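You operate a simulated robot arm through the tools that you are given. There is no shell and no other tool.

You are at the controls of a simulated two-armed robot. One attempt, no reset.

## Task
Clamp drive 257, swap its blue stick for the yellow cap, then free it again.
Fine: leave the stick beside the clamp.

The check looks at the end state, three seconds after you hand in, the way a careful person would. Anything else that was tipped, shoved, dropped, spilled or broken makes it a failure. Lids that push on must go on centred and level and be pressed home; caps that screw on are set level and turned clockwise until they are tight.

## Robot
Two 7-joint arms with fingered hands on one trunk that stands fixed in place. Base frame: the origin is at the foot of the trunk, x ahead of it, y to its left, z up; the work surface is at about z = 0.72. Units: m, degrees, N and s.
The left shoulder is at [0.04, 0.146, 1.105], the right one opposite. With the tool pointing down near the work surface each hand reaches from about 0.28 to 0.72 m from the base axis, measured 20 degrees to its own side. Payload 4 kg a hand.
The TCP of each hand is the grasp point between the finger pads, 0.026 m short of the fingertips. In the tool frame z runs along the fingers and y along their closing line. The gripper opens to 0.148 m; its body begins 0.073 m behind the TCP. The gripper is a hand of 3 fingers: y runs from the thumb to the fingers, the wrist lies at [0, 0, -0.224] in the tool frame.
Orientation is that of the tool frame in the base frame, as a unit quaternion [w, x, y, z]. With the fingers straight down and closing along the base's y, the tool's x points along the base's -x, its y along +y and its z along -z.

## Interface
- The arms move only by the tool play_rows. It takes "left_deltas", "right_deltas" or both (then of equal length, played together; a hand with none holds still); each is a list that holds one entry, the list of rows, each a list of 6 numbers: the turn, a rotation vector about the base's x, y, z in degrees, then the shift along the base's x, y, z in cm. In form: [[[wx, wy, wz, x, y, z], ...]]. A call has 1 to 20 rows; each row is the pose to reach, as a shift and turn from the pose commanded when the call began. A row lasts 0.2 s, in which the tool goes at most 0.05 m and 8.6 degrees; a call with a longer step from one row to the next is refused whole. A pose out of reach is approached as far as the arm can. The call stops where the force on the tool passes 90 N (or 10 N more than at its start, if that is more) or the arm is blocked; 0.2 s more then pass. In this call time passes only in rows, and 0.2 s behind the last. The reply holds the time, the measured pose of the TCP, the force on the tool along the base axes, the opening and the grip force, in the units named above and with some noise, with the torque about the TCP (base axes, N m) and any sound that the robot's microphone picked up.
- Cameras (640 x 400 px; columns grow to the right, rows downward): "scene" is now at [0.1036, -0.0209, 1.3358]; the picture's right is [-0.26, -0.97, 0.00], its down [-0.54, 0.14, -0.83] and it looks along [0.80, -0.21, -0.56] (base axes); focal length 252 px, centre (320, 200). "left" rides on the left gripper at [-0.068, -0.039, -0.09] in its tool frame; the picture's right is [0.50, -0.87, 0.00], its down [0.65, 0.38, -0.65] and it looks along [0.57, 0.33, 0.76] (tool axes); focal length 222 px, centre (320, 200). "right" rides on the right gripper at [0.067, -0.039, -0.09] in its tool frame; the picture's right is [0.50, 0.87, 0.00], its down [-0.66, 0.38, -0.65] and it looks along [-0.57, 0.33, 0.76] (tool axes); focal length 222 px, centre (320, 200). There is no depth. A picture from a camera that has moved, and an enlarged one, comes with that camera's place and axes in the base frame and with its lens.
- snapshot(camera): a new picture of that camera. No time passes.
- raise_lower(by): moves the trunk up (or, below 0, down) by that many m; the arms and the scene camera ride with it, the base frame stays. It gives what a move gives, with no picture.
- set_fingers(finger1, finger2, thumb_bend, hand): sets how far each is bent, from 0 (flat) to 1 (curled in); at 0.3 the hand is open as for a grip, at 0.7 the pads meet at the TCP. One left out holds its place. A second passes; each finger stops where it meets its share of the squeeze, and holds until it gets a number again. It is the only way to open and close the hand. It gives what a move gives, with no picture; readings hold the bend of each and the force on the fingers (four entries, about 0 where the hand has none), thumb and palm.
- head_to(pan, tilt): turns the head with the scene camera to pan (to the left, within 86 degrees either way) and tilt (down, from -29 to 69), counted from straight ahead of the robot. It gives what a move gives.
- enlarge(camera, box): a new picture of the part [left, top, right, bottom] of that camera's present view, enlarged. No time passes.
- hand_in(): hands the job in; it is judged then, once.

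Places have to be worked out from the pictures, the camera data and where the tool is seen. Open the grippers and draw the arms clear of the work before you hand the job in, unless the task says otherwise.

The tools are called after "Emit:" by a JSON object that holds its "name" and its "arguments". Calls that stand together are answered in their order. play_rows: Moves the arms, as the interface text tells. Its arguments: {"type":"object","properties":{"left_deltas":{"type":"array","items":{"type":"array","items":{"type":"array","items":{"type":"number"}}}},"right_deltas":{"type":"array","items":{"type":"array","items":{"type":"array","items":{"type":"number"}}}}},"required":[]} The other tools are called the same way: raise_lower (by) moves the trunk up or down; set_fingers (finger1, finger2, thumb_bend, hand) moves the fingers one by one; head_to (pan, tilt) turns the head that bears the scene camera; snapshot (camera) takes a picture; enlarge (camera, box) takes an enlarged picture of a part of a camera's view; hand_in () hands the job in.

At the start:

```text
t: 0.0
left_eef_pos: [0.449, 0.0542, 1.2134]
left_tool_rot: [0.0, -0.001, 1.0, 0.0]
left_contact_force: [-0.1, -0.7, -0.3]
left_torque: [0.01, 0.0, 0.0]
left_grip_width: 0.1479
left_grip_force: 0.1
left_shape: jaw
left_bend: [0.3, 0.3, 0.3]
left_finger forces: [0.0, 0.1, 0.0, 0.0, 0.1, 0.0]
right_eef_pos: [0.3224, -0.2052, 1.141]
right_tool_rot: [0.001, -0.001, 1.0, 0.0]
right_contact_force: [0.6, 0.2, -0.4]
right_torque: [-0.02, 0.0, 0.0]
right_grip_width: 0.1479
right_grip_force: 0.2
right_shape: jaw
right_bend: [0.3, 0.3, 0.3]
right_finger forces: [0.0, 0.0, 0.1, 0.1, 0.0, 0.0]
trunk travel left (down, up): [-0.275, 0.231]
head pan, tilt (commanded): [-14.8, 33.7]
```

scene: 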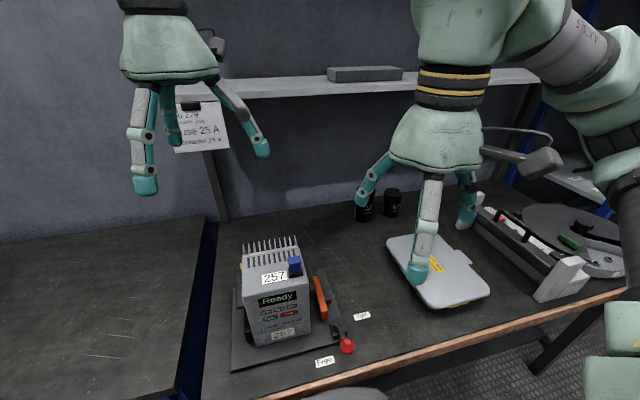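
right: 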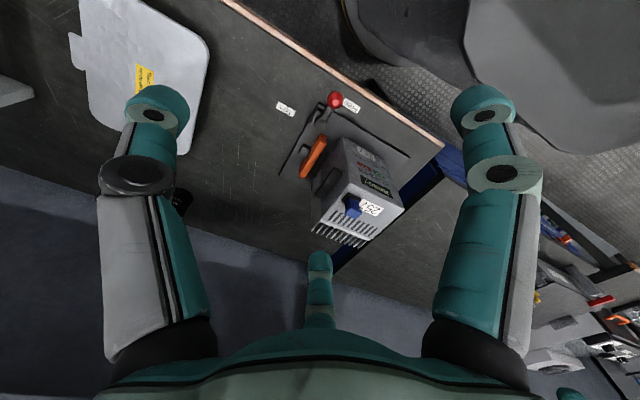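
left: 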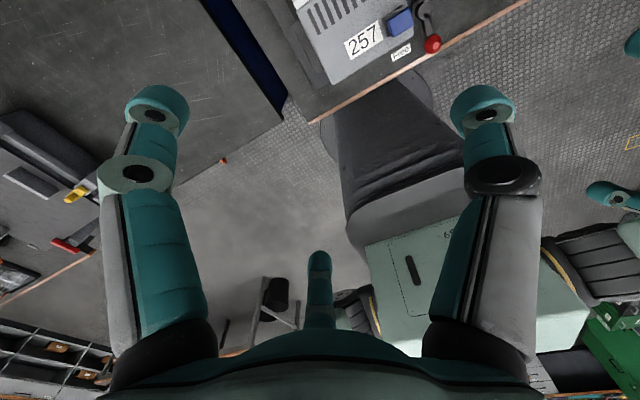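

The scene shows drive 257 on a clamp base with a red-knobbed lever, and a blue stick on top of it. I enlarge the scene to see details of the drive, lever labels and where the yellow cap is.

Emit:
{"name": "enlarge", "arguments": {"camera": "scene", "box": [210, 220, 390, 380]}}

Emit:
{"name": "enlarge", "arguments": {"camera": "right", "box": [260, 80, 420, 260]}}

Emit:
{"name": "enlarge", "arguments": {"camera": "scene", "box": [340, 170, 640, 320]}}

Emit:
{"name": "enlarge", "arguments": {"camera": "left", "box": [280, 0, 460, 110]}}

```text
2.50 times, centred on (300, 300) of scene
camera zoom: at [0.1036, -0.0209, 1.3358], right [-0.26, -0.97, 0.0], down [-0.54, 0.14, -0.83], along [0.8, -0.21, -0.56], focal length 629 px, centre (370, -50)
```

zoom: 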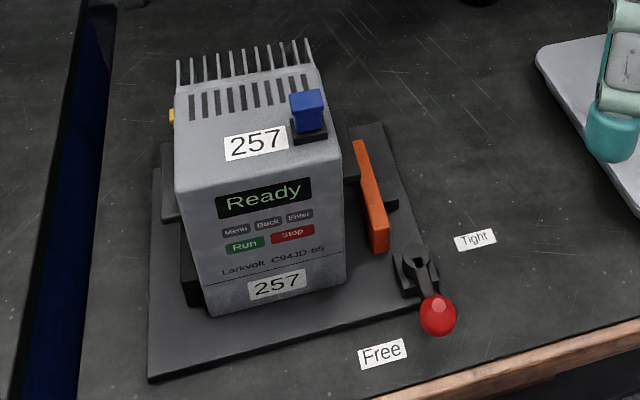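

```text
2.22 times, centred on (340, 170) of right
camera zoom: at [0.2537, -0.2444, 1.2315], right [-0.5, 0.87, 0.0], down [0.66, 0.38, 0.65], along [0.57, 0.33, -0.76], focal length 494 px, centre (276, 267)
```

zoom: 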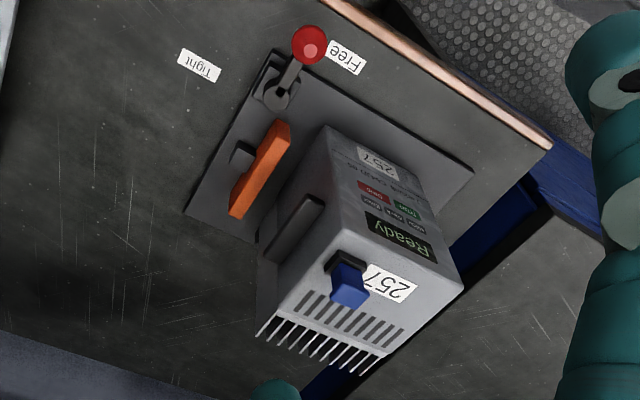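

```text
2.13 times, centred on (490, 245) of scene
camera zoom: at [0.1036, -0.0209, 1.3358], right [-0.26, -0.97, 0.0], down [-0.54, 0.14, -0.83], along [0.8, -0.21, -0.56], focal length 537 px, centre (-43, 104)
```

zoom: 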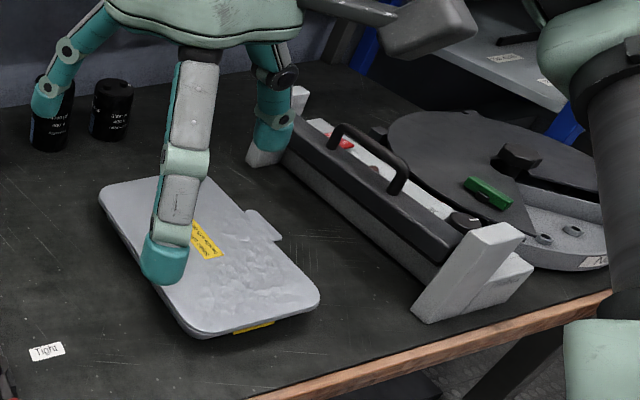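

```text
3.56 times, centred on (370, 55) of left
camera zoom: at [0.517, 0.015, 1.3034], right [-0.5, -0.87, 0.0], down [-0.66, 0.38, 0.65], along [-0.57, 0.33, -0.76], focal length 790 px, centre (142, 716)
```

zoom: 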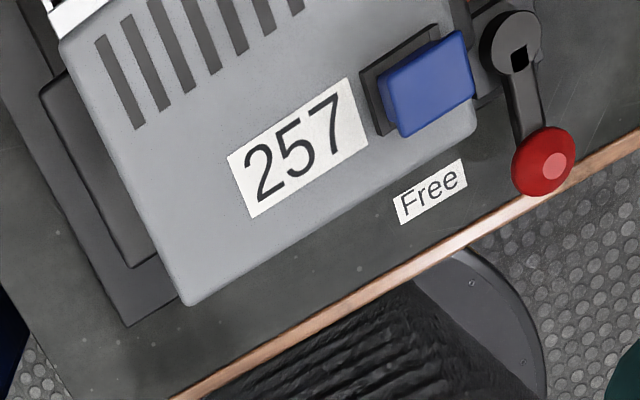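

The lever seems to lie near "Free" and a bit of yellow peeks out at the drive's left side. I turn the head toward the drive and look for the yellow cap.

Emit:
{"name": "enlarge", "arguments": {"camera": "scene", "box": [220, 240, 280, 280]}}

Emit:
{"name": "head_to", "arguments": {"pan": 10, "tilt": 45}}

Emit:
{"name": "snapshot", "arguments": {"camera": "scene"}}

```text
10.00 times, centred on (250, 260) of scene
camera zoom: at [0.1036, -0.0209, 1.3358], right [-0.26, -0.97, 0.0], down [-0.54, 0.14, -0.83], along [0.8, -0.21, -0.56], focal length 2516 px, centre (1020, -400)
```

zoom: 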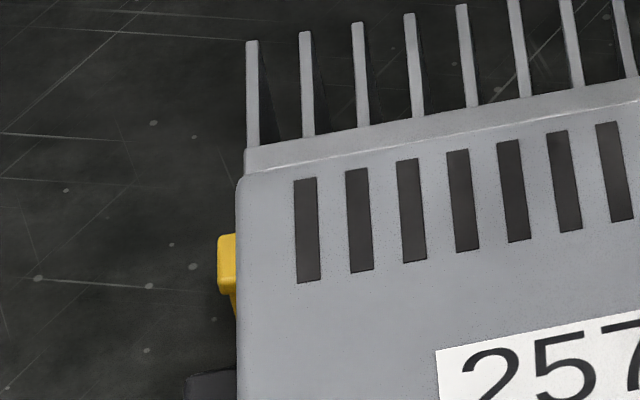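

```text
t: 0.9
left_eef_pos: [0.4487, 0.0549, 1.2118]
left_tool_rot: [0.0, -0.001, 1.0, 0.0]
left_contact_force: [0.2, 0.8, 0.3]
left_torque: [-0.03, 0.01, 0.04]
left_grip_width: 0.148
left_grip_force: 0.1
left_shape: jaw
left_bend: [0.3, 0.3, 0.3]
left_finger forces: [0.0, 0.0, 0.1, 0.0, 0.1, 0.0]
right_eef_pos: [0.3221, -0.2052, 1.1407]
right_tool_rot: [0.0, 0.0, 1.0, 0.0]
right_contact_force: [0.2, 0.5, 0.2]
right_torque: [0.01, 0.0, -0.01]
right_grip_width: 0.1477
right_grip_force: 0.0
right_shape: jaw
right_bend: [0.3, 0.3, 0.3]
right_finger forces: [0.0, 0.0, 0.0, 0.0, 0.0, 0.0]
trunk travel left (down, up): [-0.275, 0.231]
head pan, tilt (commanded): [10.0, 45.0]
```

```text
taken
camera scene: at [0.0979, 0.0158, 1.3191], right [0.17, -0.98, 0.0], down [-0.7, -0.12, -0.71], along [0.7, 0.12, -0.71], focal length 252 px, centre (320, 200)
```

scene: 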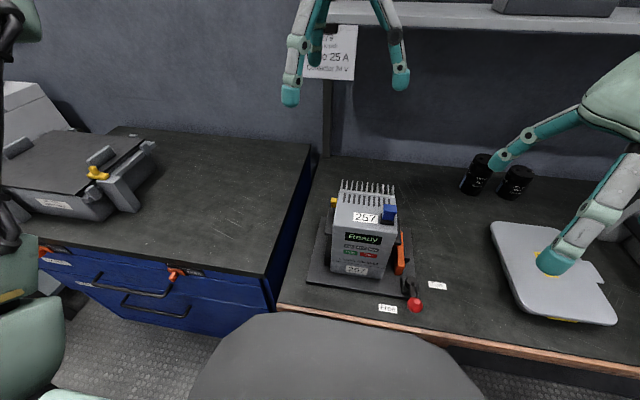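

A yellow item sits on the left side of the drive at roughly (0.53, 0.055, 0.88). I move the left hand out to the left with a yaw so its camera looks at the drive's left side.

Emit:
{"name": "play_rows", "arguments": {"left_deltas": [[[0, 0, 8, 0, 2, 0], [0, 0, 16, 0, 4, 0], [0, 0, 24, 0, 6, 0], [0, 0, 32, 0, 8, 0], [0, 0, 40, 0, 10, -1], [0, 0, 48, 0, 12, -2], [0, 0, 56, 0, 14, -3], [0, 0, 64, 0, 16, -4], [0, 0, 72, 0, 17, -6], [0, 0, 80, 0, 17, -8], [0, 0, 88, 0, 17, -10], [0, 0, 96, 0, 17, -12], [0, 0, 104, 0, 17, -14], [0, 0, 112, 0, 17, -16], [0, 0, 120, 1, 17, -17], [0, 0, 128, 2, 17, -18], [0, 0, 136, 2.5, 17, -18]]]}}

Emit:
{"name": "snapshot", "arguments": {"camera": "left"}}

Emit:
{"name": "snapshot", "arguments": {"camera": "scene"}}

```text
t: 4.5
left_eef_pos: [0.4732, 0.2244, 1.033]
left_tool_rot: [0.0, 0.928, -0.372, 0.0]
left_contact_force: [-0.3, -0.3, -0.3]
left_torque: [0.0, -0.01, -0.01]
left_grip_width: 0.1477
left_grip_force: 0.1
left_shape: jaw
left_bend: [0.3, 0.3, 0.3]
left_finger forces: [0.0, 0.0, 0.0, 0.0, 0.0, 0.0]
right_eef_pos: [0.3219, -0.2055, 1.1414]
right_tool_rot: [0.0, -0.001, 1.0, 0.0]
right_contact_force: [-0.6, 0.1, 0.0]
right_torque: [0.03, -0.02, 0.01]
right_grip_width: 0.1479
right_grip_force: 0.0
right_shape: jaw
right_bend: [0.3, 0.3, 0.3]
right_finger forces: [0.1, 0.0, 0.0, 0.0, 0.0, 0.0]
trunk travel left (down, up): [-0.275, 0.231]
head pan, tilt (commanded): [10.0, 45.0]
```

```text
taken
camera left: at [0.4528, 0.299, 1.1236], right [0.96, 0.28, 0.0], down [0.21, -0.73, 0.65], along [0.18, -0.63, -0.76], focal length 222 px, centre (320, 200)
```

left: 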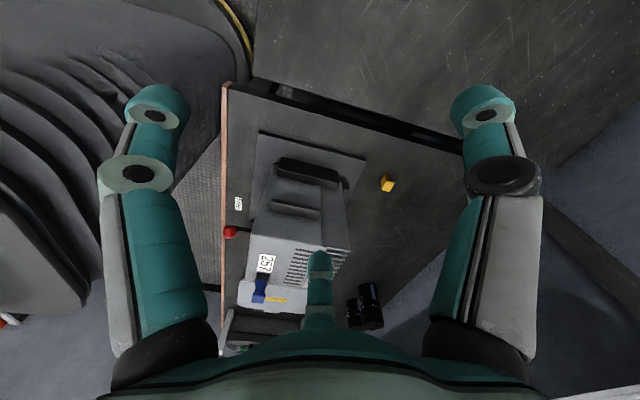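

```text
taken
camera scene: at [0.0979, 0.0159, 1.3191], right [0.17, -0.98, 0.0], down [-0.7, -0.12, -0.71], along [0.7, 0.12, -0.71], focal length 252 px, centre (320, 200)
```

scene: 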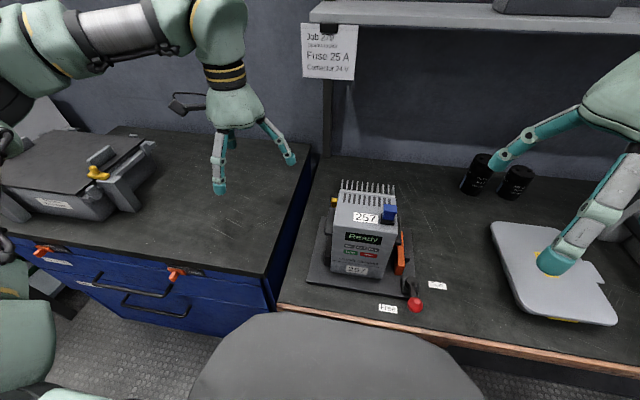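

The yellow cap lies on the bench behind and left of the drive. I enlarge it, and the drive, from this view.

Emit:
{"name": "enlarge", "arguments": {"camera": "left", "box": [360, 160, 420, 210]}}

Emit:
{"name": "enlarge", "arguments": {"camera": "left", "box": [220, 110, 400, 320]}}

Emit:
{"name": "enlarge", "arguments": {"camera": "scene", "box": [290, 160, 460, 330]}}

Emit:
{"name": "enlarge", "arguments": {"camera": "scene", "box": [290, 15, 370, 85]}}

```text
8.00 times, centred on (390, 185) of left
camera zoom: at [0.4528, 0.299, 1.1236], right [0.96, 0.28, 0.0], down [0.21, -0.73, 0.65], along [0.18, -0.63, -0.76], focal length 1777 px, centre (-240, 320)
```

zoom: 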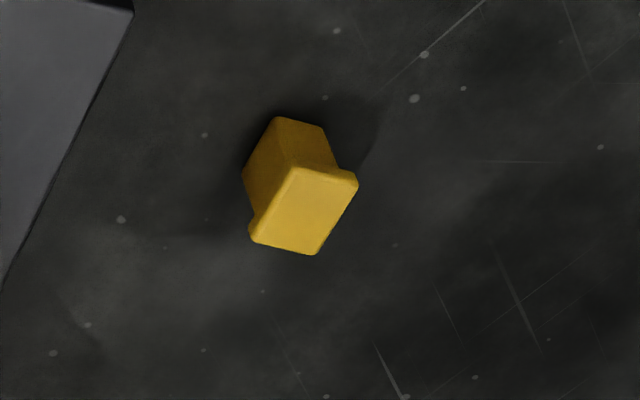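

```text
1.90 times, centred on (310, 215) of left
camera zoom: at [0.4528, 0.299, 1.1236], right [0.96, 0.28, 0.0], down [0.21, -0.73, 0.65], along [0.18, -0.63, -0.76], focal length 423 px, centre (339, 171)
```

zoom: 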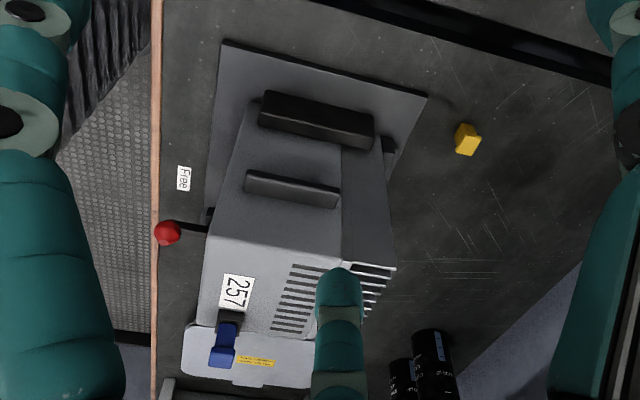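

```text
2.35 times, centred on (375, 245) of scene
camera zoom: at [0.0979, 0.0159, 1.3191], right [0.17, -0.98, 0.0], down [-0.7, -0.12, -0.71], along [0.7, 0.12, -0.71], focal length 592 px, centre (191, 94)
```

zoom: 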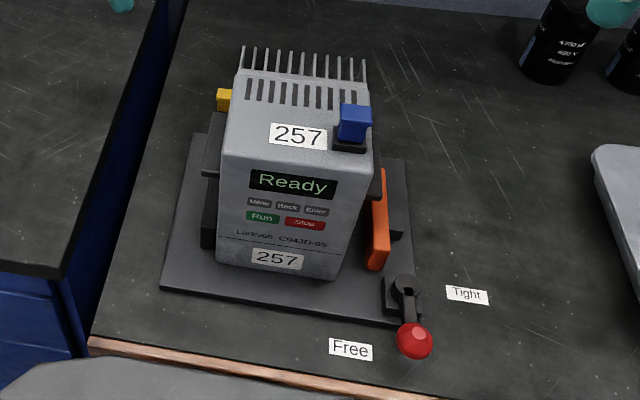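

```text
5.71 times, centred on (330, 50) of scene
camera zoom: at [0.0979, 0.0159, 1.3191], right [0.17, -0.98, 0.0], down [-0.7, -0.12, -0.71], along [0.7, 0.12, -0.71], focal length 1438 px, centre (263, 1057)
```

zoom: 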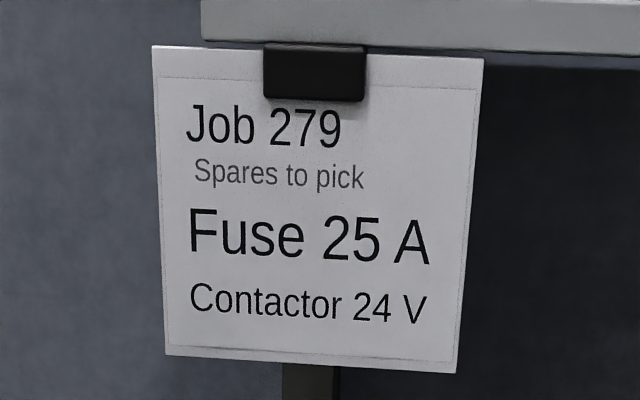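

The cap stands upright (flange on top) near (0.67, 0.063), about 19×26 mm flange, ~25 mm tall. I zoom in on the stick and port, and the lever, to work out their sizes.

Emit:
{"name": "enlarge", "arguments": {"camera": "scene", "box": [365, 190, 425, 235]}}

Emit:
{"name": "enlarge", "arguments": {"camera": "left", "box": [235, 220, 325, 310]}}

Emit:
{"name": "enlarge", "arguments": {"camera": "right", "box": [310, 170, 410, 250]}}

Emit:
{"name": "enlarge", "arguments": {"camera": "scene", "box": [380, 260, 460, 320]}}

```text
8.89 times, centred on (395, 212) of scene
camera zoom: at [0.0979, 0.0159, 1.3191], right [0.17, -0.98, 0.0], down [-0.7, -0.12, -0.71], along [0.7, 0.12, -0.71], focal length 2236 px, centre (-347, 89)
```

zoom: 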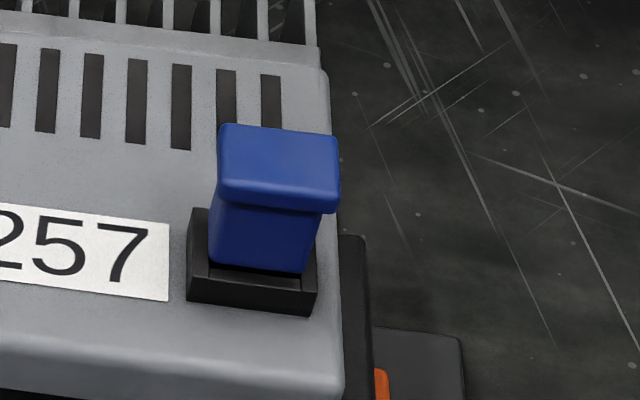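

```text
4.44 times, centred on (280, 265) of left
camera zoom: at [0.4528, 0.299, 1.1236], right [0.96, 0.28, 0.0], down [0.21, -0.73, 0.65], along [0.18, -0.63, -0.76], focal length 987 px, centre (498, -89)
```

zoom: 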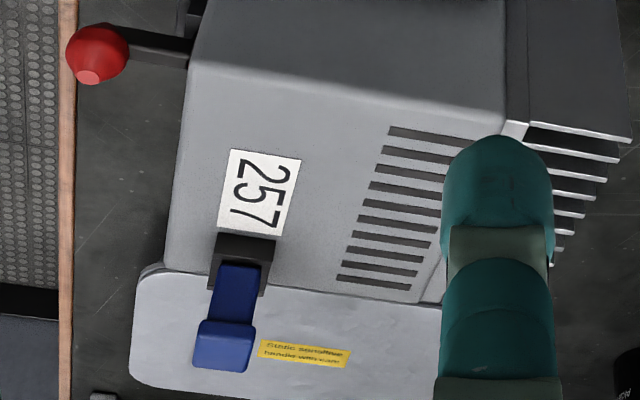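

```text
5.00 times, centred on (360, 210) of right
camera zoom: at [0.2537, -0.2444, 1.2315], right [-0.5, 0.87, 0.0], down [0.66, 0.38, 0.65], along [0.57, 0.33, -0.76], focal length 1111 px, centre (120, 150)
```

zoom: 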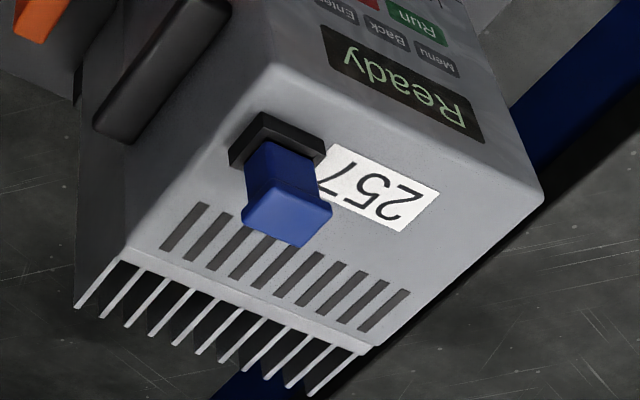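

```text
6.67 times, centred on (420, 290) of scene
camera zoom: at [0.0979, 0.0159, 1.3191], right [0.17, -0.98, 0.0], down [-0.7, -0.12, -0.71], along [0.7, 0.12, -0.71], focal length 1677 px, centre (-347, -400)
```

zoom: 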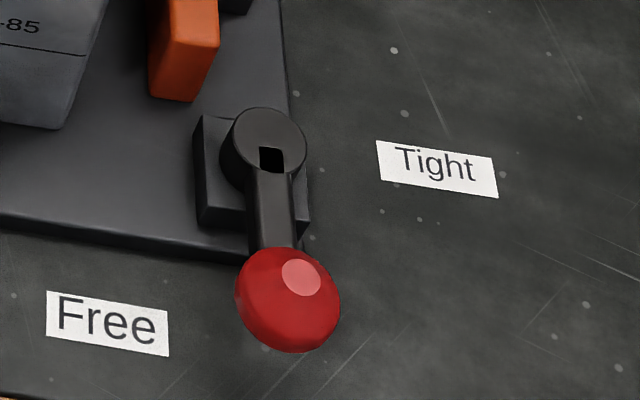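

The stick and the cap share the same shape (26×19 mm flange on a 22×14 mm body, long side along y), and the lever ball is at about (0.358, −0.149, 0.769) with its pivot at (0.416, −0.147). I bring the right hand above the ball, yawed −90° so that two fingers will straddle the lever.

Emit:
{"name": "play_rows", "arguments": {"right_deltas": [[[0, 0, -8, 0, 0, 0], [0, 0, -16, 0.3, 0.5, -1], [0, 0, -24, 0.6, 1, -2], [0, 0, -32, 0.9, 1.5, -4], [0, 0, -40, 1.2, 2, -6], [0, 0, -48, 1.5, 2.5, -8], [0, 0, -56, 1.8, 3, -10], [0, 0, -64, 2.1, 3.5, -11.5], [0, 0, -72, 2.5, 4, -13], [0, 0, -80, 3, 5, -13.5], [0, 0, -88, 3.6, 5.6, -14], [0, 0, -90, 3.6, 5.6, -14]]]}}

Emit:
{"name": "set_fingers", "arguments": {"hand": "right", "finger1": 0.5, "finger2": 0.5, "thumb_bend": 0.5}}

Emit:
{"name": "snapshot", "arguments": {"camera": "right"}}

Emit:
{"name": "snapshot", "arguments": {"camera": "scene"}}

```text
t: 7.1
left_eef_pos: [0.4739, 0.2258, 1.0334]
left_tool_rot: [0.001, 0.928, -0.374, -0.001]
left_contact_force: [-0.4, -0.1, -0.4]
left_torque: [0.04, 0.02, 0.01]
left_grip_width: 0.1481
left_grip_force: 0.0
left_shape: jaw
left_bend: [0.3, 0.3, 0.3]
left_finger forces: [0.0, 0.0, 0.1, 0.0, 0.0, 0.1]
right_eef_pos: [0.4588, -0.219, 0.9938]
right_tool_rot: [-0.002, 0.705, 0.709, 0.0]
right_contact_force: [1.1, 0.5, -0.1]
right_torque: [0.01, 0.0, 0.03]
right_grip_width: 0.148
right_grip_force: 0.1
right_shape: jaw
right_bend: [0.3, 0.3, 0.3]
right_finger forces: [0.0, 0.0, 0.1, 0.0, 0.0, 0.0]
right hand out of reach, approached as far as the arm can: row 8, 9, 10, 11, 12
trunk travel left (down, up): [-0.275, 0.231]
head pan, tilt (commanded): [10.0, 45.0]
```

```text
t: 8.1
left_eef_pos: [0.4732, 0.2246, 1.0327]
left_tool_rot: [0.0, 0.928, -0.373, 0.0]
left_contact_force: [0.4, 0.6, -0.4]
left_torque: [0.0, -0.03, 0.01]
left_grip_width: 0.1482
left_grip_force: 0.0
left_shape: jaw
left_bend: [0.3, 0.3, 0.3]
left_finger forces: [0.0, 0.0, 0.0, 0.1, 0.1, 0.0]
right_eef_pos: [0.4586, -0.2186, 0.9954]
right_tool_rot: [-0.001, 0.705, 0.709, 0.0]
right_contact_force: [0.8, -0.6, -1.0]
right_torque: [-0.02, -0.01, 0.01]
right_grip_width: 0.0629
right_grip_force: 0.1
right_shape: fingers
right_bend: [0.5, 0.5, 0.5]
right_finger forces: [0.1, 0.0, 0.0, 0.1, 0.1, 0.0]
trunk travel left (down, up): [-0.275, 0.231]
head pan, tilt (commanded): [10.0, 45.0]
```

```text
taken
camera right: at [0.4187, -0.1509, 1.0851], right [0.86, 0.51, 0.0], down [0.38, -0.65, 0.65], along [0.33, -0.56, -0.76], focal length 222 px, centre (320, 200)
```

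right: 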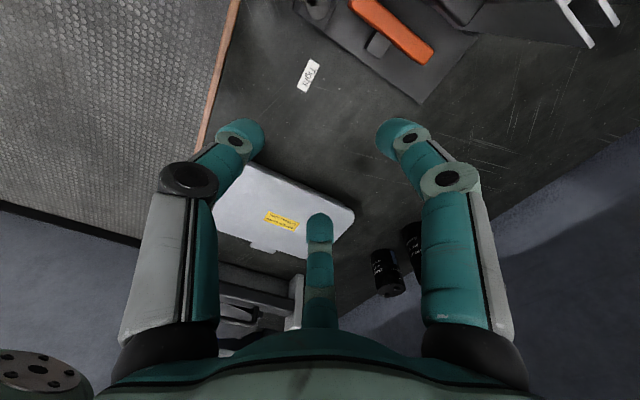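

```text
taken
camera scene: at [0.0979, 0.016, 1.319], right [0.17, -0.98, 0.0], down [-0.7, -0.12, -0.71], along [0.7, 0.12, -0.71], focal length 252 px, centre (320, 200)
```

scene: 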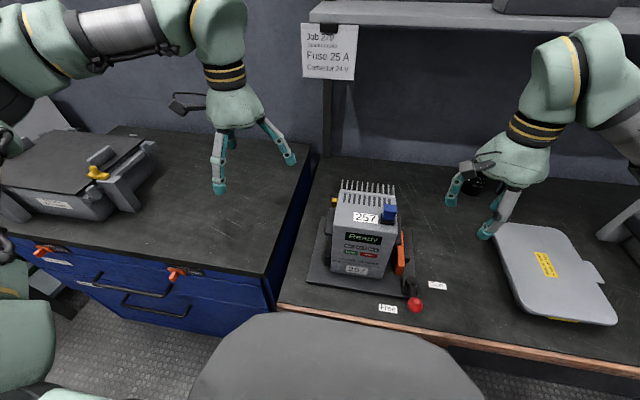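

The −90° yaw is out of reach there (the hand stopped at (0.459, −0.219, 0.995)), so I yaw it back to the neutral orientation and see which pose is held as commanded.

Emit:
{"name": "play_rows", "arguments": {"right_deltas": [[[0, 0, 8, 0, 0, 0], [0, 0, 16, 0, 0, 0], [0, 0, 24, 0, 0, 0], [0, 0, 32, 0, 0, 0], [0, 0, 40, 0, 0, 0], [0, 0, 48, 0, 0, 0], [0, 0, 56, 0, 0, 0], [0, 0, 64, 0, 0, 0], [0, 0, 72, 0, 0, 0], [0, 0, 80, 0, 0, 0], [0, 0, 88, 0, 0, 0], [0, 0, 90, 0, 0, 0]]]}}

```text
t: 10.7
left_eef_pos: [0.4737, 0.2257, 1.033]
left_tool_rot: [-0.001, 0.927, -0.374, 0.001]
left_contact_force: [0.3, 0.2, 0.5]
left_torque: [0.01, 0.0, 0.01]
left_grip_width: 0.1479
left_grip_force: 0.0
left_shape: jaw
left_bend: [0.3, 0.3, 0.3]
left_finger forces: [0.0, 0.0, 0.1, 0.0, 0.0, 0.1]
right_eef_pos: [0.4577, -0.2195, 0.9932]
right_tool_rot: [-0.001, -0.002, 1.0, 0.0]
right_contact_force: [-0.4, 0.3, 1.0]
right_torque: [0.01, -0.03, -0.01]
right_grip_width: 0.0627
right_grip_force: 0.1
right_shape: fingers
right_bend: [0.5, 0.5, 0.5]
right_finger forces: [0.0, 0.0, 0.0, 0.0, 0.1, 0.1]
trunk travel left (down, up): [-0.275, 0.231]
head pan, tilt (commanded): [10.0, 45.0]
```

The commanded pose followed the clipped one and yaw is neutral again. I plan to push the ball with a closed fist; first I close the fingers and move to above the ball's left side with +30° yaw to test reach.

Emit:
{"name": "set_fingers", "arguments": {"hand": "right", "finger1": 0.7, "finger2": 0.7, "thumb_bend": 0.7}}

Emit:
{"name": "play_rows", "arguments": {"right_deltas": [[[0, 0, 6, -2, 2, 0], [0, 0, 12, -4, 4, 0], [0, 0, 18, -6, 6, 0], [0, 0, 24, -8, 8, 0], [0, 0, 30, -10, 10, 0], [0, 0, 30, -11.3, 11, 0]]]}}

Emit:
{"name": "snapshot", "arguments": {"camera": "scene"}}

Emit:
{"name": "snapshot", "arguments": {"camera": "right"}}

```text
t: 11.7
left_eef_pos: [0.4738, 0.2241, 1.0325]
left_tool_rot: [0.0, 0.928, -0.373, 0.0]
left_contact_force: [0.1, 0.5, -0.9]
left_torque: [0.03, 0.04, 0.01]
left_grip_width: 0.1481
left_grip_force: 0.0
left_shape: jaw
left_bend: [0.3, 0.3, 0.3]
left_finger forces: [0.0, 0.0, 0.1, 0.0, 0.0, 0.0]
right_eef_pos: [0.4576, -0.2197, 0.9929]
right_tool_rot: [-0.001, 0.0, 1.0, 0.0]
right_contact_force: [-0.3, -1.0, 0.2]
right_torque: [-0.01, 0.0, 0.0]
right_grip_width: 0.0001
right_grip_force: 0.1
right_shape: fingers
right_bend: [0.69, 0.69, 0.7]
right_finger forces: [0.0, 0.0, 0.1, 0.1, 0.1, 0.1]
trunk travel left (down, up): [-0.275, 0.231]
head pan, tilt (commanded): [10.0, 45.0]
```

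```text
t: 13.1
left_eef_pos: [0.4734, 0.226, 1.0324]
left_tool_rot: [0.0, 0.928, -0.374, 0.0]
left_contact_force: [-0.7, -0.8, 0.5]
left_torque: [0.01, -0.02, 0.0]
left_grip_width: 0.1477
left_grip_force: 0.1
left_shape: jaw
left_bend: [0.3, 0.3, 0.3]
left_finger forces: [0.0, 0.0, 0.0, 0.0, 0.1, 0.1]
right_eef_pos: [0.344, -0.1086, 0.9928]
right_tool_rot: [0.0, -0.26, 0.966, 0.0]
right_contact_force: [-0.7, 0.4, 0.3]
right_torque: [0.0, 0.03, 0.02]
right_grip_width: 0.0001
right_grip_force: 0.2
right_shape: fingers
right_bend: [0.69, 0.69, 0.7]
right_finger forces: [0.0, 0.0, 0.1, 0.0, 0.0, 0.0]
trunk travel left (down, up): [-0.275, 0.231]
head pan, tilt (commanded): [10.0, 45.0]
```

```text
taken
camera scene: at [0.0978, 0.0162, 1.319], right [0.17, -0.98, 0.0], down [-0.7, -0.12, -0.71], along [0.7, 0.12, -0.71], focal length 252 px, centre (320, 200)
```

scene: 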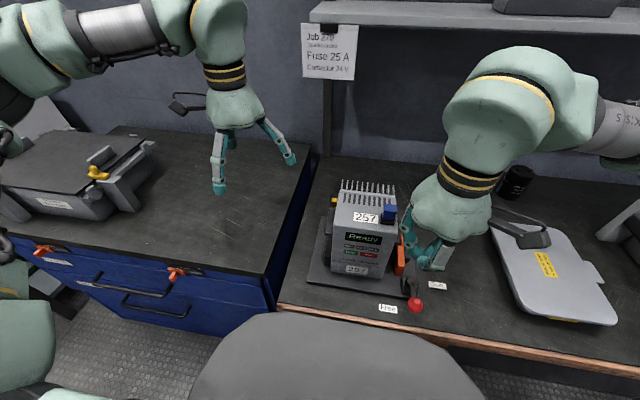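

```text
taken
camera right: at [0.3047, -0.1756, 1.0835], right [-0.87, 0.5, 0.0], down [0.38, 0.66, 0.65], along [0.33, 0.57, -0.76], focal length 222 px, centre (320, 200)
```

right: 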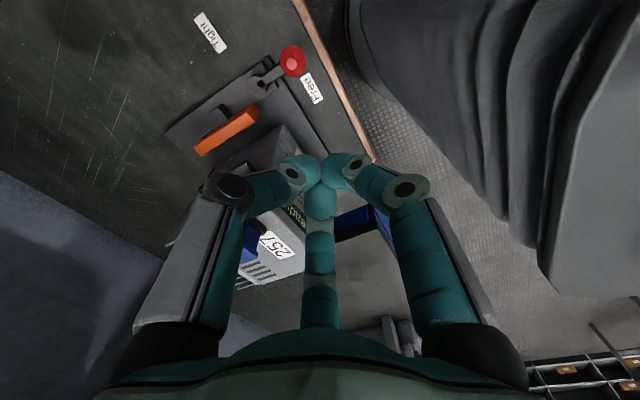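

Reach is fine and the ball estimate is confirmed at (0.358, −0.150). I shift slightly left, then lower the closed fist beside the ball, left of it, to TCP z ≈ 0.78.

Emit:
{"name": "play_rows", "arguments": {"right_deltas": [[[0, 0, 0, -0.2, 0.9, 0], [0, 0, 0, -0.2, 0.9, -3], [0, 0, 0, -0.2, 0.9, -6], [0, 0, 0, -0.2, 0.9, -9], [0, 0, 0, -0.2, 0.9, -12], [0, 0, 0, -0.2, 0.9, -15], [0, 0, 0, -0.2, 0.9, -17], [0, 0, 0, -0.2, 0.9, -19], [0, 0, 0, -0.2, 0.9, -21.3]]]}}

Emit:
{"name": "snapshot", "arguments": {"camera": "scene"}}

Emit:
{"name": "snapshot", "arguments": {"camera": "right"}}

```text
t: 15.1
left_eef_pos: [0.4737, 0.2239, 1.033]
left_tool_rot: [0.001, 0.928, -0.374, 0.0]
left_contact_force: [-0.6, 0.6, 0.0]
left_torque: [0.02, 0.01, 0.01]
left_grip_width: 0.1481
left_grip_force: 0.1
left_shape: jaw
left_bend: [0.3, 0.3, 0.3]
left_finger forces: [0.0, 0.1, 0.1, 0.0, 0.1, 0.1]
right_eef_pos: [0.342, -0.1003, 0.7791]
right_tool_rot: [-0.001, -0.259, 0.966, 0.0]
right_contact_force: [0.3, 1.2, 0.5]
right_torque: [-0.02, -0.01, 0.03]
right_grip_width: 0.0003
right_grip_force: 0.2
right_shape: fingers
right_bend: [0.69, 0.69, 0.7]
right_finger forces: [0.0, 0.1, 0.0, 0.1, 0.1, 0.0]
trunk travel left (down, up): [-0.275, 0.231]
head pan, tilt (commanded): [10.0, 45.0]
```

```text
taken
camera scene: at [0.0981, 0.0158, 1.319], right [0.17, -0.98, 0.0], down [-0.7, -0.12, -0.71], along [0.7, 0.12, -0.71], focal length 252 px, centre (320, 200)
```

scene: 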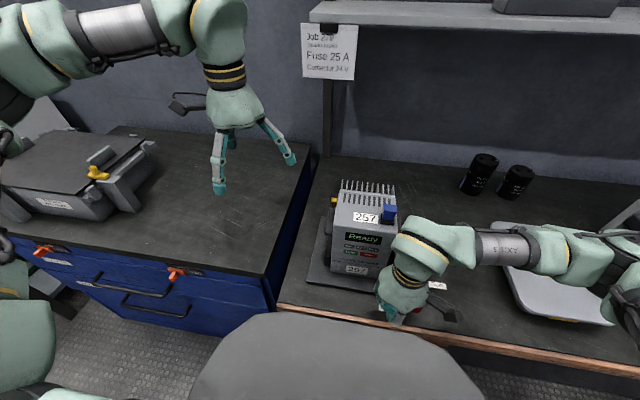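

```text
taken
camera right: at [0.3031, -0.1678, 0.8703], right [-0.87, 0.5, 0.0], down [0.38, 0.66, 0.65], along [0.33, 0.57, -0.76], focal length 222 px, centre (320, 200)
```

right: 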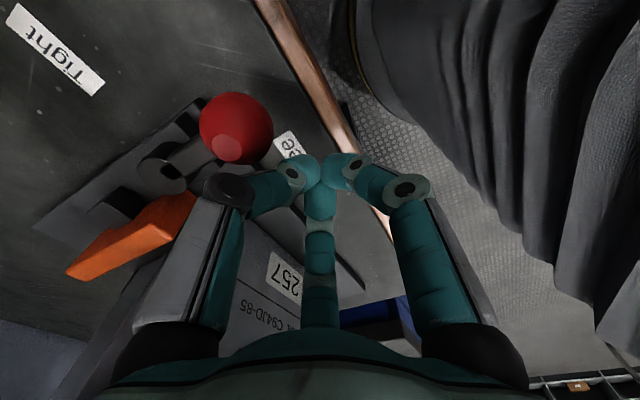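

The fist is beside the ball without contact (ball confirmed at (0.359, −0.151)). I push the ball along the first part of its arc around the pivot toward "Tight".

Emit:
{"name": "play_rows", "arguments": {"right_deltas": [[[0, 0, 0, 0, -0.5, 0], [0, 0, 0, 0, -1.1, 0], [0, 0, 0, 0, -1.7, 0], [0, 0, 0, -0.1, -2.3, 0], [0, 0, 0, -0.1, -2.8, 0], [0, 0, 0, -0.1, -3.3, 0], [0, 0, 0, -0.1, -3.9, 0], [0, 0, 0, 0, -4.4, 0], [0, 0, 0, 0.1, -4.9, 0], [0, 0, 0, 0.2, -5.4, 0], [0, 0, 0, 0.3, -5.9, 0]]]}}

Emit:
{"name": "snapshot", "arguments": {"camera": "right"}}

Emit:
{"name": "enlarge", "arguments": {"camera": "scene", "box": [300, 170, 460, 330]}}

```text
t: 17.5
left_eef_pos: [0.474, 0.2264, 1.0328]
left_tool_rot: [0.0, 0.927, -0.374, 0.0]
left_contact_force: [-0.4, -0.4, -0.1]
left_torque: [0.0, -0.02, -0.03]
left_grip_width: 0.1481
left_grip_force: 0.0
left_shape: jaw
left_bend: [0.3, 0.3, 0.3]
left_finger forces: [0.0, 0.0, 0.0, 0.0, 0.0, 0.0]
right_eef_pos: [0.3455, -0.1598, 0.7804]
right_tool_rot: [-0.001, -0.26, 0.966, 0.0]
right_contact_force: [-2.0, 2.1, 1.6]
right_torque: [-0.06, -0.06, -0.04]
right_grip_width: 0.0
right_grip_force: 1.4
right_shape: fingers
right_bend: [0.69, 0.69, 0.7]
right_finger forces: [0.0, 0.0, 0.0, 0.1, 3.5, 0.0]
trunk travel left (down, up): [-0.275, 0.231]
head pan, tilt (commanded): [10.0, 45.0]
```

```text
taken
camera right: at [0.3055, -0.2264, 0.8706], right [-0.87, 0.5, 0.0], down [0.38, 0.66, 0.65], along [0.33, 0.57, -0.76], focal length 222 px, centre (320, 200)
```

right: 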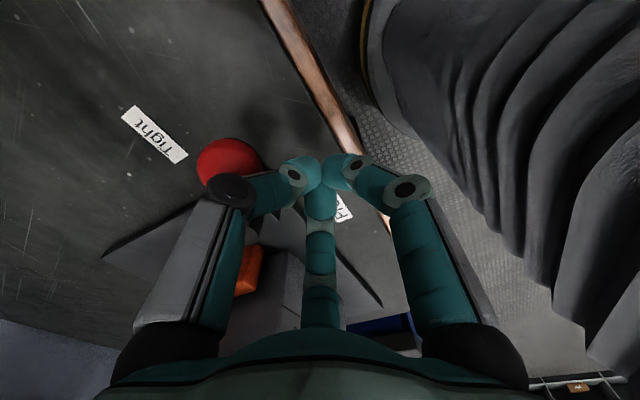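

```text
2.50 times, centred on (380, 250) of scene
camera zoom: at [0.0974, 0.0161, 1.3191], right [0.17, -0.98, 0.0], down [-0.7, -0.12, -0.71], along [0.7, 0.12, -0.71], focal length 629 px, centre (170, 75)
```

zoom: 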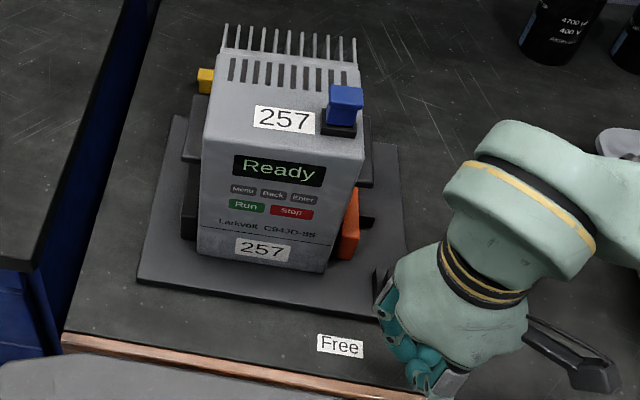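

The ball has swung to about 233° with only ~3 N resistance and the orange jaw has moved in toward the drive. I continue the arc in small steps.

Emit:
{"name": "play_rows", "arguments": {"right_deltas": [[[0, 0, 0, 0.1, -0.5, 0], [0, 0, 0, 0.2, -0.95, 0], [0, 0, 0, 0.4, -1.4, 0], [0, 0, 0, 0.6, -1.9, 0], [0, 0, 0, 0.85, -2.35, 0], [0, 0, 0, 1.1, -2.75, 0]]]}}

Emit:
{"name": "snapshot", "arguments": {"camera": "right"}}

```text
t: 18.9
left_eef_pos: [0.4733, 0.2241, 1.0338]
left_tool_rot: [0.0, 0.927, -0.374, 0.0]
left_contact_force: [-0.8, 0.4, 1.1]
left_torque: [0.0, -0.01, -0.01]
left_grip_width: 0.1481
left_grip_force: 0.1
left_shape: jaw
left_bend: [0.3, 0.3, 0.3]
left_finger forces: [0.0, 0.1, 0.1, 0.0, 0.0, 0.0]
right_eef_pos: [0.3564, -0.1871, 0.7797]
right_tool_rot: [0.001, -0.26, 0.966, 0.0]
right_contact_force: [-3.8, 0.2, -0.2]
right_torque: [0.01, 0.02, -0.03]
right_grip_width: 0.0
right_grip_force: 1.1
right_shape: fingers
right_bend: [0.69, 0.69, 0.7]
right_finger forces: [0.0, 0.0, 0.1, 0.0, 2.6, 0.0]
trunk travel left (down, up): [-0.275, 0.231]
head pan, tilt (commanded): [10.0, 45.0]
```

```text
taken
camera right: at [0.317, -0.2543, 0.8705], right [-0.87, 0.5, 0.0], down [0.38, 0.66, 0.65], along [0.33, 0.57, -0.76], focal length 222 px, centre (320, 200)
```

right: 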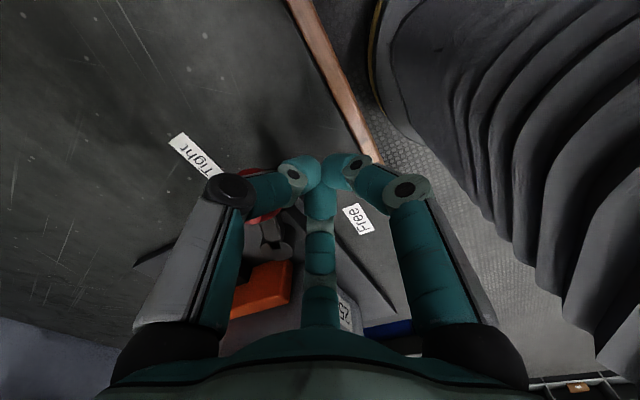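

The lever is at roughly 246° with low resistance. I keep following the arc, in small steps, toward the 270° end.

Emit:
{"name": "play_rows", "arguments": {"right_deltas": [[[0, 0, 0, 0.3, -0.4, 0], [0, 0, 0, 0.6, -0.8, 0], [0, 0, 0, 0.95, -1.2, 0], [0, 0, 0, 1.3, -1.5, 0], [0, 0, 0, 1.7, -1.8, 0]]]}}

Emit:
{"name": "snapshot", "arguments": {"camera": "right"}}

Emit:
{"name": "enlarge", "arguments": {"camera": "scene", "box": [300, 170, 460, 330]}}

```text
t: 20.1
left_eef_pos: [0.4728, 0.2247, 1.0338]
left_tool_rot: [0.0, 0.927, -0.375, 0.0]
left_contact_force: [0.2, 0.5, -0.1]
left_torque: [0.0, -0.01, 0.03]
left_grip_width: 0.1482
left_grip_force: 0.2
left_shape: jaw
left_bend: [0.3, 0.3, 0.3]
left_finger forces: [0.0, 0.0, 0.0, 0.0, 0.0, 0.0]
right_eef_pos: [0.3723, -0.2052, 0.78]
right_tool_rot: [-0.002, -0.26, 0.966, 0.001]
right_contact_force: [-7.7, -0.6, -0.4]
right_torque: [0.03, 0.1, -0.06]
right_grip_width: 0.0002
right_grip_force: 4.9
right_shape: fingers
right_bend: [0.69, 0.69, 0.7]
right_finger forces: [0.1, 2.2, 0.1, 0.0, 7.5, 0.0]
trunk travel left (down, up): [-0.275, 0.231]
head pan, tilt (commanded): [10.0, 45.0]
```

```text
taken
camera right: at [0.3323, -0.2723, 0.8709], right [-0.87, 0.5, 0.0], down [0.38, 0.66, 0.65], along [0.32, 0.57, -0.76], focal length 222 px, centre (320, 200)
```

right: 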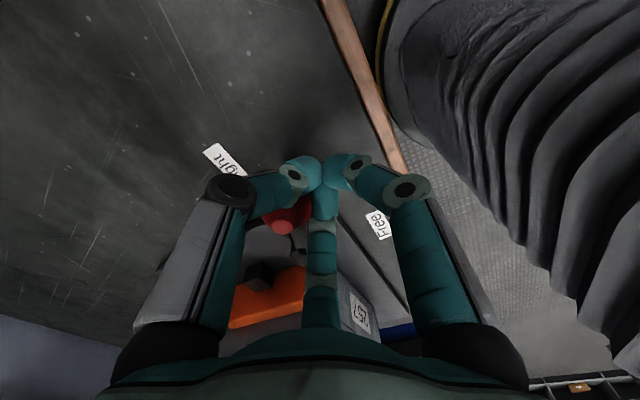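

```text
2.50 times, centred on (380, 250) of scene
camera zoom: at [0.0966, 0.016, 1.3191], right [0.17, -0.98, 0.0], down [-0.7, -0.12, -0.71], along [0.7, 0.12, -0.71], focal length 629 px, centre (170, 75)
```

zoom: 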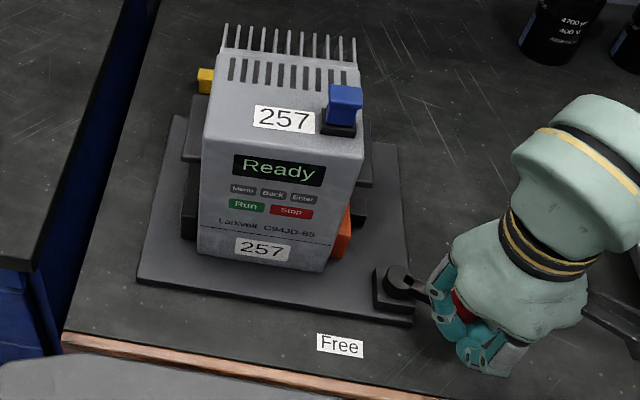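

Resistance is rising (~8 N) as the jaw meets the drive, lever at roughly 255–260°. I continue pushing to find the tight stop.

Emit:
{"name": "play_rows", "arguments": {"right_deltas": [[[0, 0, 0, 0.4, -0.25, 0], [0, 0, 0, 0.8, -0.45, 0], [0, 0, 0, 1.2, -0.6, 0], [0, 0, 0, 1.6, -0.7, 0]]]}}

Emit:
{"name": "snapshot", "arguments": {"camera": "right"}}

Emit:
{"name": "enlarge", "arguments": {"camera": "scene", "box": [300, 170, 460, 330]}}

```text
t: 21.1
left_eef_pos: [0.4699, 0.2253, 1.0356]
left_tool_rot: [-0.001, 0.927, -0.375, 0.003]
left_contact_force: [-0.3, 0.4, -0.3]
left_torque: [0.03, -0.01, -0.02]
left_grip_width: 0.1476
left_grip_force: 0.1
left_shape: jaw
left_bend: [0.3, 0.3, 0.3]
left_finger forces: [0.0, 0.0, 0.0, 0.0, 0.0, 0.0]
right_eef_pos: [0.3776, -0.2123, 0.7801]
right_tool_rot: [-0.012, -0.26, 0.966, 0.003]
right_contact_force: [-47.4, 3.7, -7.1]
right_torque: [0.11, 0.6, 0.09]
right_grip_width: 0.0
right_grip_force: 24.3
right_shape: fingers
right_bend: [0.68, 0.68, 0.71]
right_finger forces: [0.0, 9.1, 0.0, 0.1, 38.6, 0.1]
trunk travel left (down, up): [-0.275, 0.231]
head pan, tilt (commanded): [10.0, 45.0]
```

```text
taken
camera right: at [0.3408, -0.2791, 0.8713], right [-0.87, 0.5, 0.02], down [0.39, 0.66, 0.64], along [0.31, 0.57, -0.77], focal length 222 px, centre (320, 200)
```

right: 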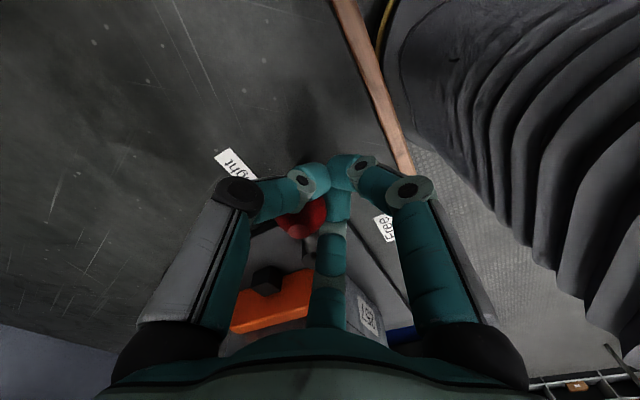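

```text
2.50 times, centred on (380, 250) of scene
camera zoom: at [0.0912, 0.0162, 1.3195], right [0.17, -0.98, 0.0], down [-0.69, -0.12, -0.71], along [0.7, 0.12, -0.7], focal length 629 px, centre (170, 75)
```

zoom: 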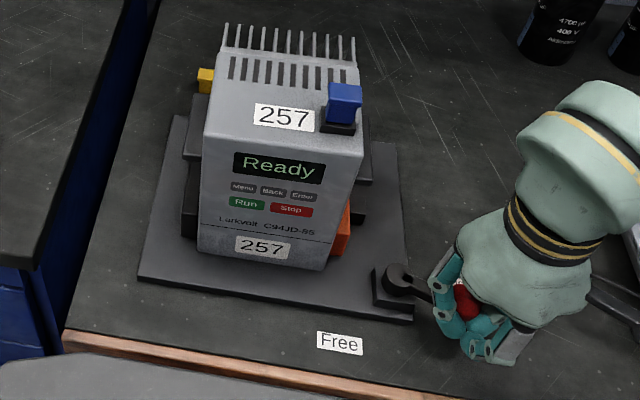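

The force jumped to 47 N and the lever no longer moves, so it seems to be at its tight stop with the orange jaw against the drive. I back the fist off and raise it, then look at the lever.

Emit:
{"name": "play_rows", "arguments": {"right_deltas": [[[0, 0, 0, -1, -0.2, 0], [0, 0, 0, -2.5, -0.8, 0], [0, 0, 0, -4, -1.5, 0], [0, 0, 0, -4.5, -2, 3], [0, 0, 0, -4.5, -2, 7], [0, 0, 0, -4.5, -2, 11], [0, 0, 0, -4.5, -3, 15]]]}}

Emit:
{"name": "snapshot", "arguments": {"camera": "right"}}

Emit:
{"name": "enlarge", "arguments": {"camera": "scene", "box": [300, 170, 460, 330]}}

```text
t: 22.7
left_eef_pos: [0.4732, 0.2252, 1.0338]
left_tool_rot: [-0.001, 0.928, -0.374, 0.0]
left_contact_force: [-0.6, -0.1, 0.0]
left_torque: [0.0, 0.01, 0.03]
left_grip_width: 0.148
left_grip_force: 0.0
left_shape: jaw
left_bend: [0.3, 0.3, 0.3]
left_finger forces: [0.0, 0.1, 0.0, 0.1, 0.0, 0.0]
right_eef_pos: [0.3454, -0.2416, 0.9321]
right_tool_rot: [0.0, -0.259, 0.966, 0.0]
right_contact_force: [0.0, 0.8, 0.1]
right_torque: [0.02, -0.01, -0.02]
right_grip_width: 0.0
right_grip_force: 0.1
right_shape: fingers
right_bend: [0.69, 0.69, 0.7]
right_finger forces: [0.0, 0.1, 0.1, 0.0, 0.0, 0.0]
trunk travel left (down, up): [-0.275, 0.231]
head pan, tilt (commanded): [10.0, 45.0]
```

```text
taken
camera right: at [0.3046, -0.3087, 1.022], right [-0.87, 0.5, 0.0], down [0.38, 0.66, 0.65], along [0.33, 0.57, -0.76], focal length 222 px, centre (320, 200)
```

right: 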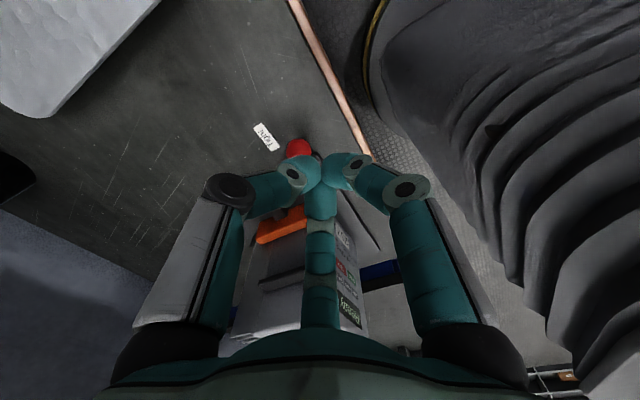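

```text
2.50 times, centred on (380, 250) of scene
camera zoom: at [0.0974, 0.0161, 1.3191], right [0.17, -0.98, 0.0], down [-0.7, -0.12, -0.71], along [0.7, 0.12, -0.71], focal length 629 px, centre (170, 75)
```

zoom: 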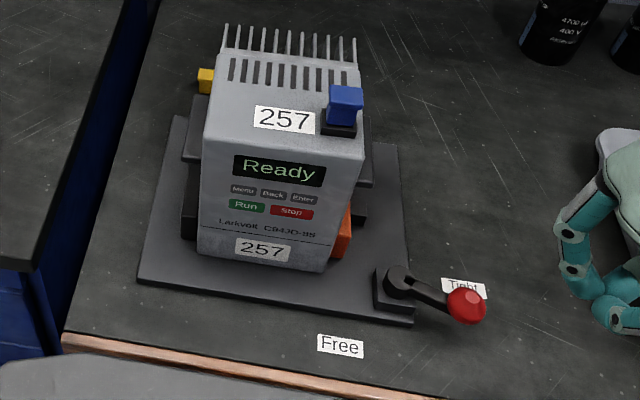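

The lever now rests near 249° by the "Tight" label and stayed there after I let go. I zoom in to check that the jaw really presses on the drive.

Emit:
{"name": "enlarge", "arguments": {"camera": "scene", "box": [370, 220, 440, 300]}}

Emit:
{"name": "enlarge", "arguments": {"camera": "right", "box": [230, 110, 380, 240]}}

```text
5.00 times, centred on (405, 260) of scene
camera zoom: at [0.0974, 0.0161, 1.3191], right [0.17, -0.98, 0.0], down [-0.7, -0.12, -0.71], along [0.7, 0.12, -0.71], focal length 1258 px, centre (-105, -100)
```

zoom: 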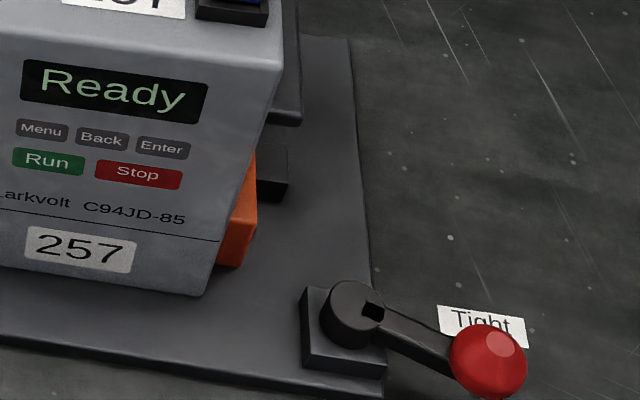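

```text
3.08 times, centred on (305, 175) of right
camera zoom: at [0.3046, -0.3087, 1.022], right [-0.87, 0.5, 0.0], down [0.38, 0.66, 0.65], along [0.33, 0.57, -0.76], focal length 684 px, centre (366, 277)
```

zoom: 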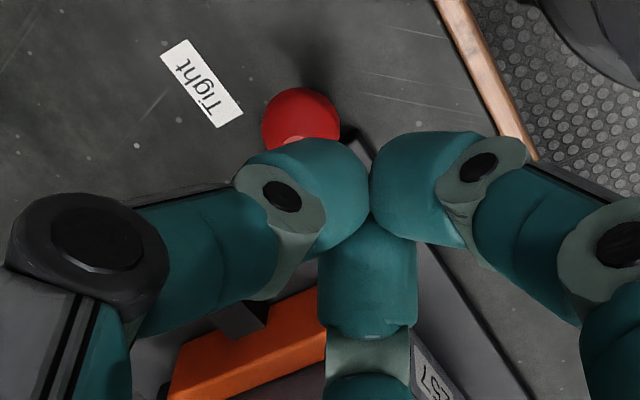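

The jaw presses on the drive and the lever sits at "Tight". Next I measure the stick accurately using the scene and left cameras.

Emit:
{"name": "enlarge", "arguments": {"camera": "scene", "box": [365, 190, 425, 235]}}

Emit:
{"name": "enlarge", "arguments": {"camera": "left", "box": [235, 240, 295, 310]}}

```text
8.89 times, centred on (395, 212) of scene
camera zoom: at [0.0974, 0.0161, 1.3191], right [0.17, -0.98, 0.0], down [-0.7, -0.12, -0.71], along [0.7, 0.12, -0.71], focal length 2236 px, centre (-347, 89)
```

zoom: 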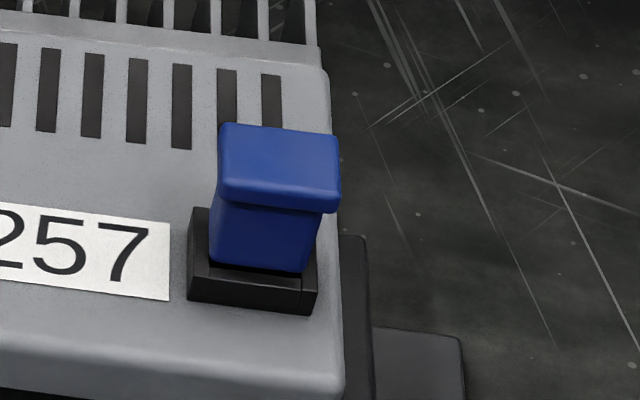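

```text
5.71 times, centred on (265, 275) of left
camera zoom: at [0.4525, 0.2993, 1.1238], right [0.96, 0.28, 0.0], down [0.21, -0.73, 0.65], along [0.18, -0.63, -0.76], focal length 1269 px, centre (634, -229)
```

zoom: 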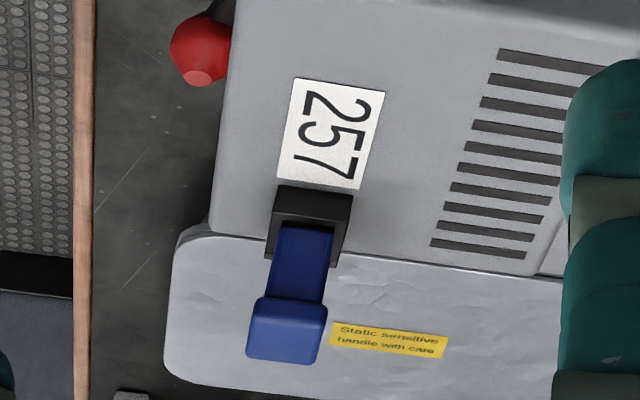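

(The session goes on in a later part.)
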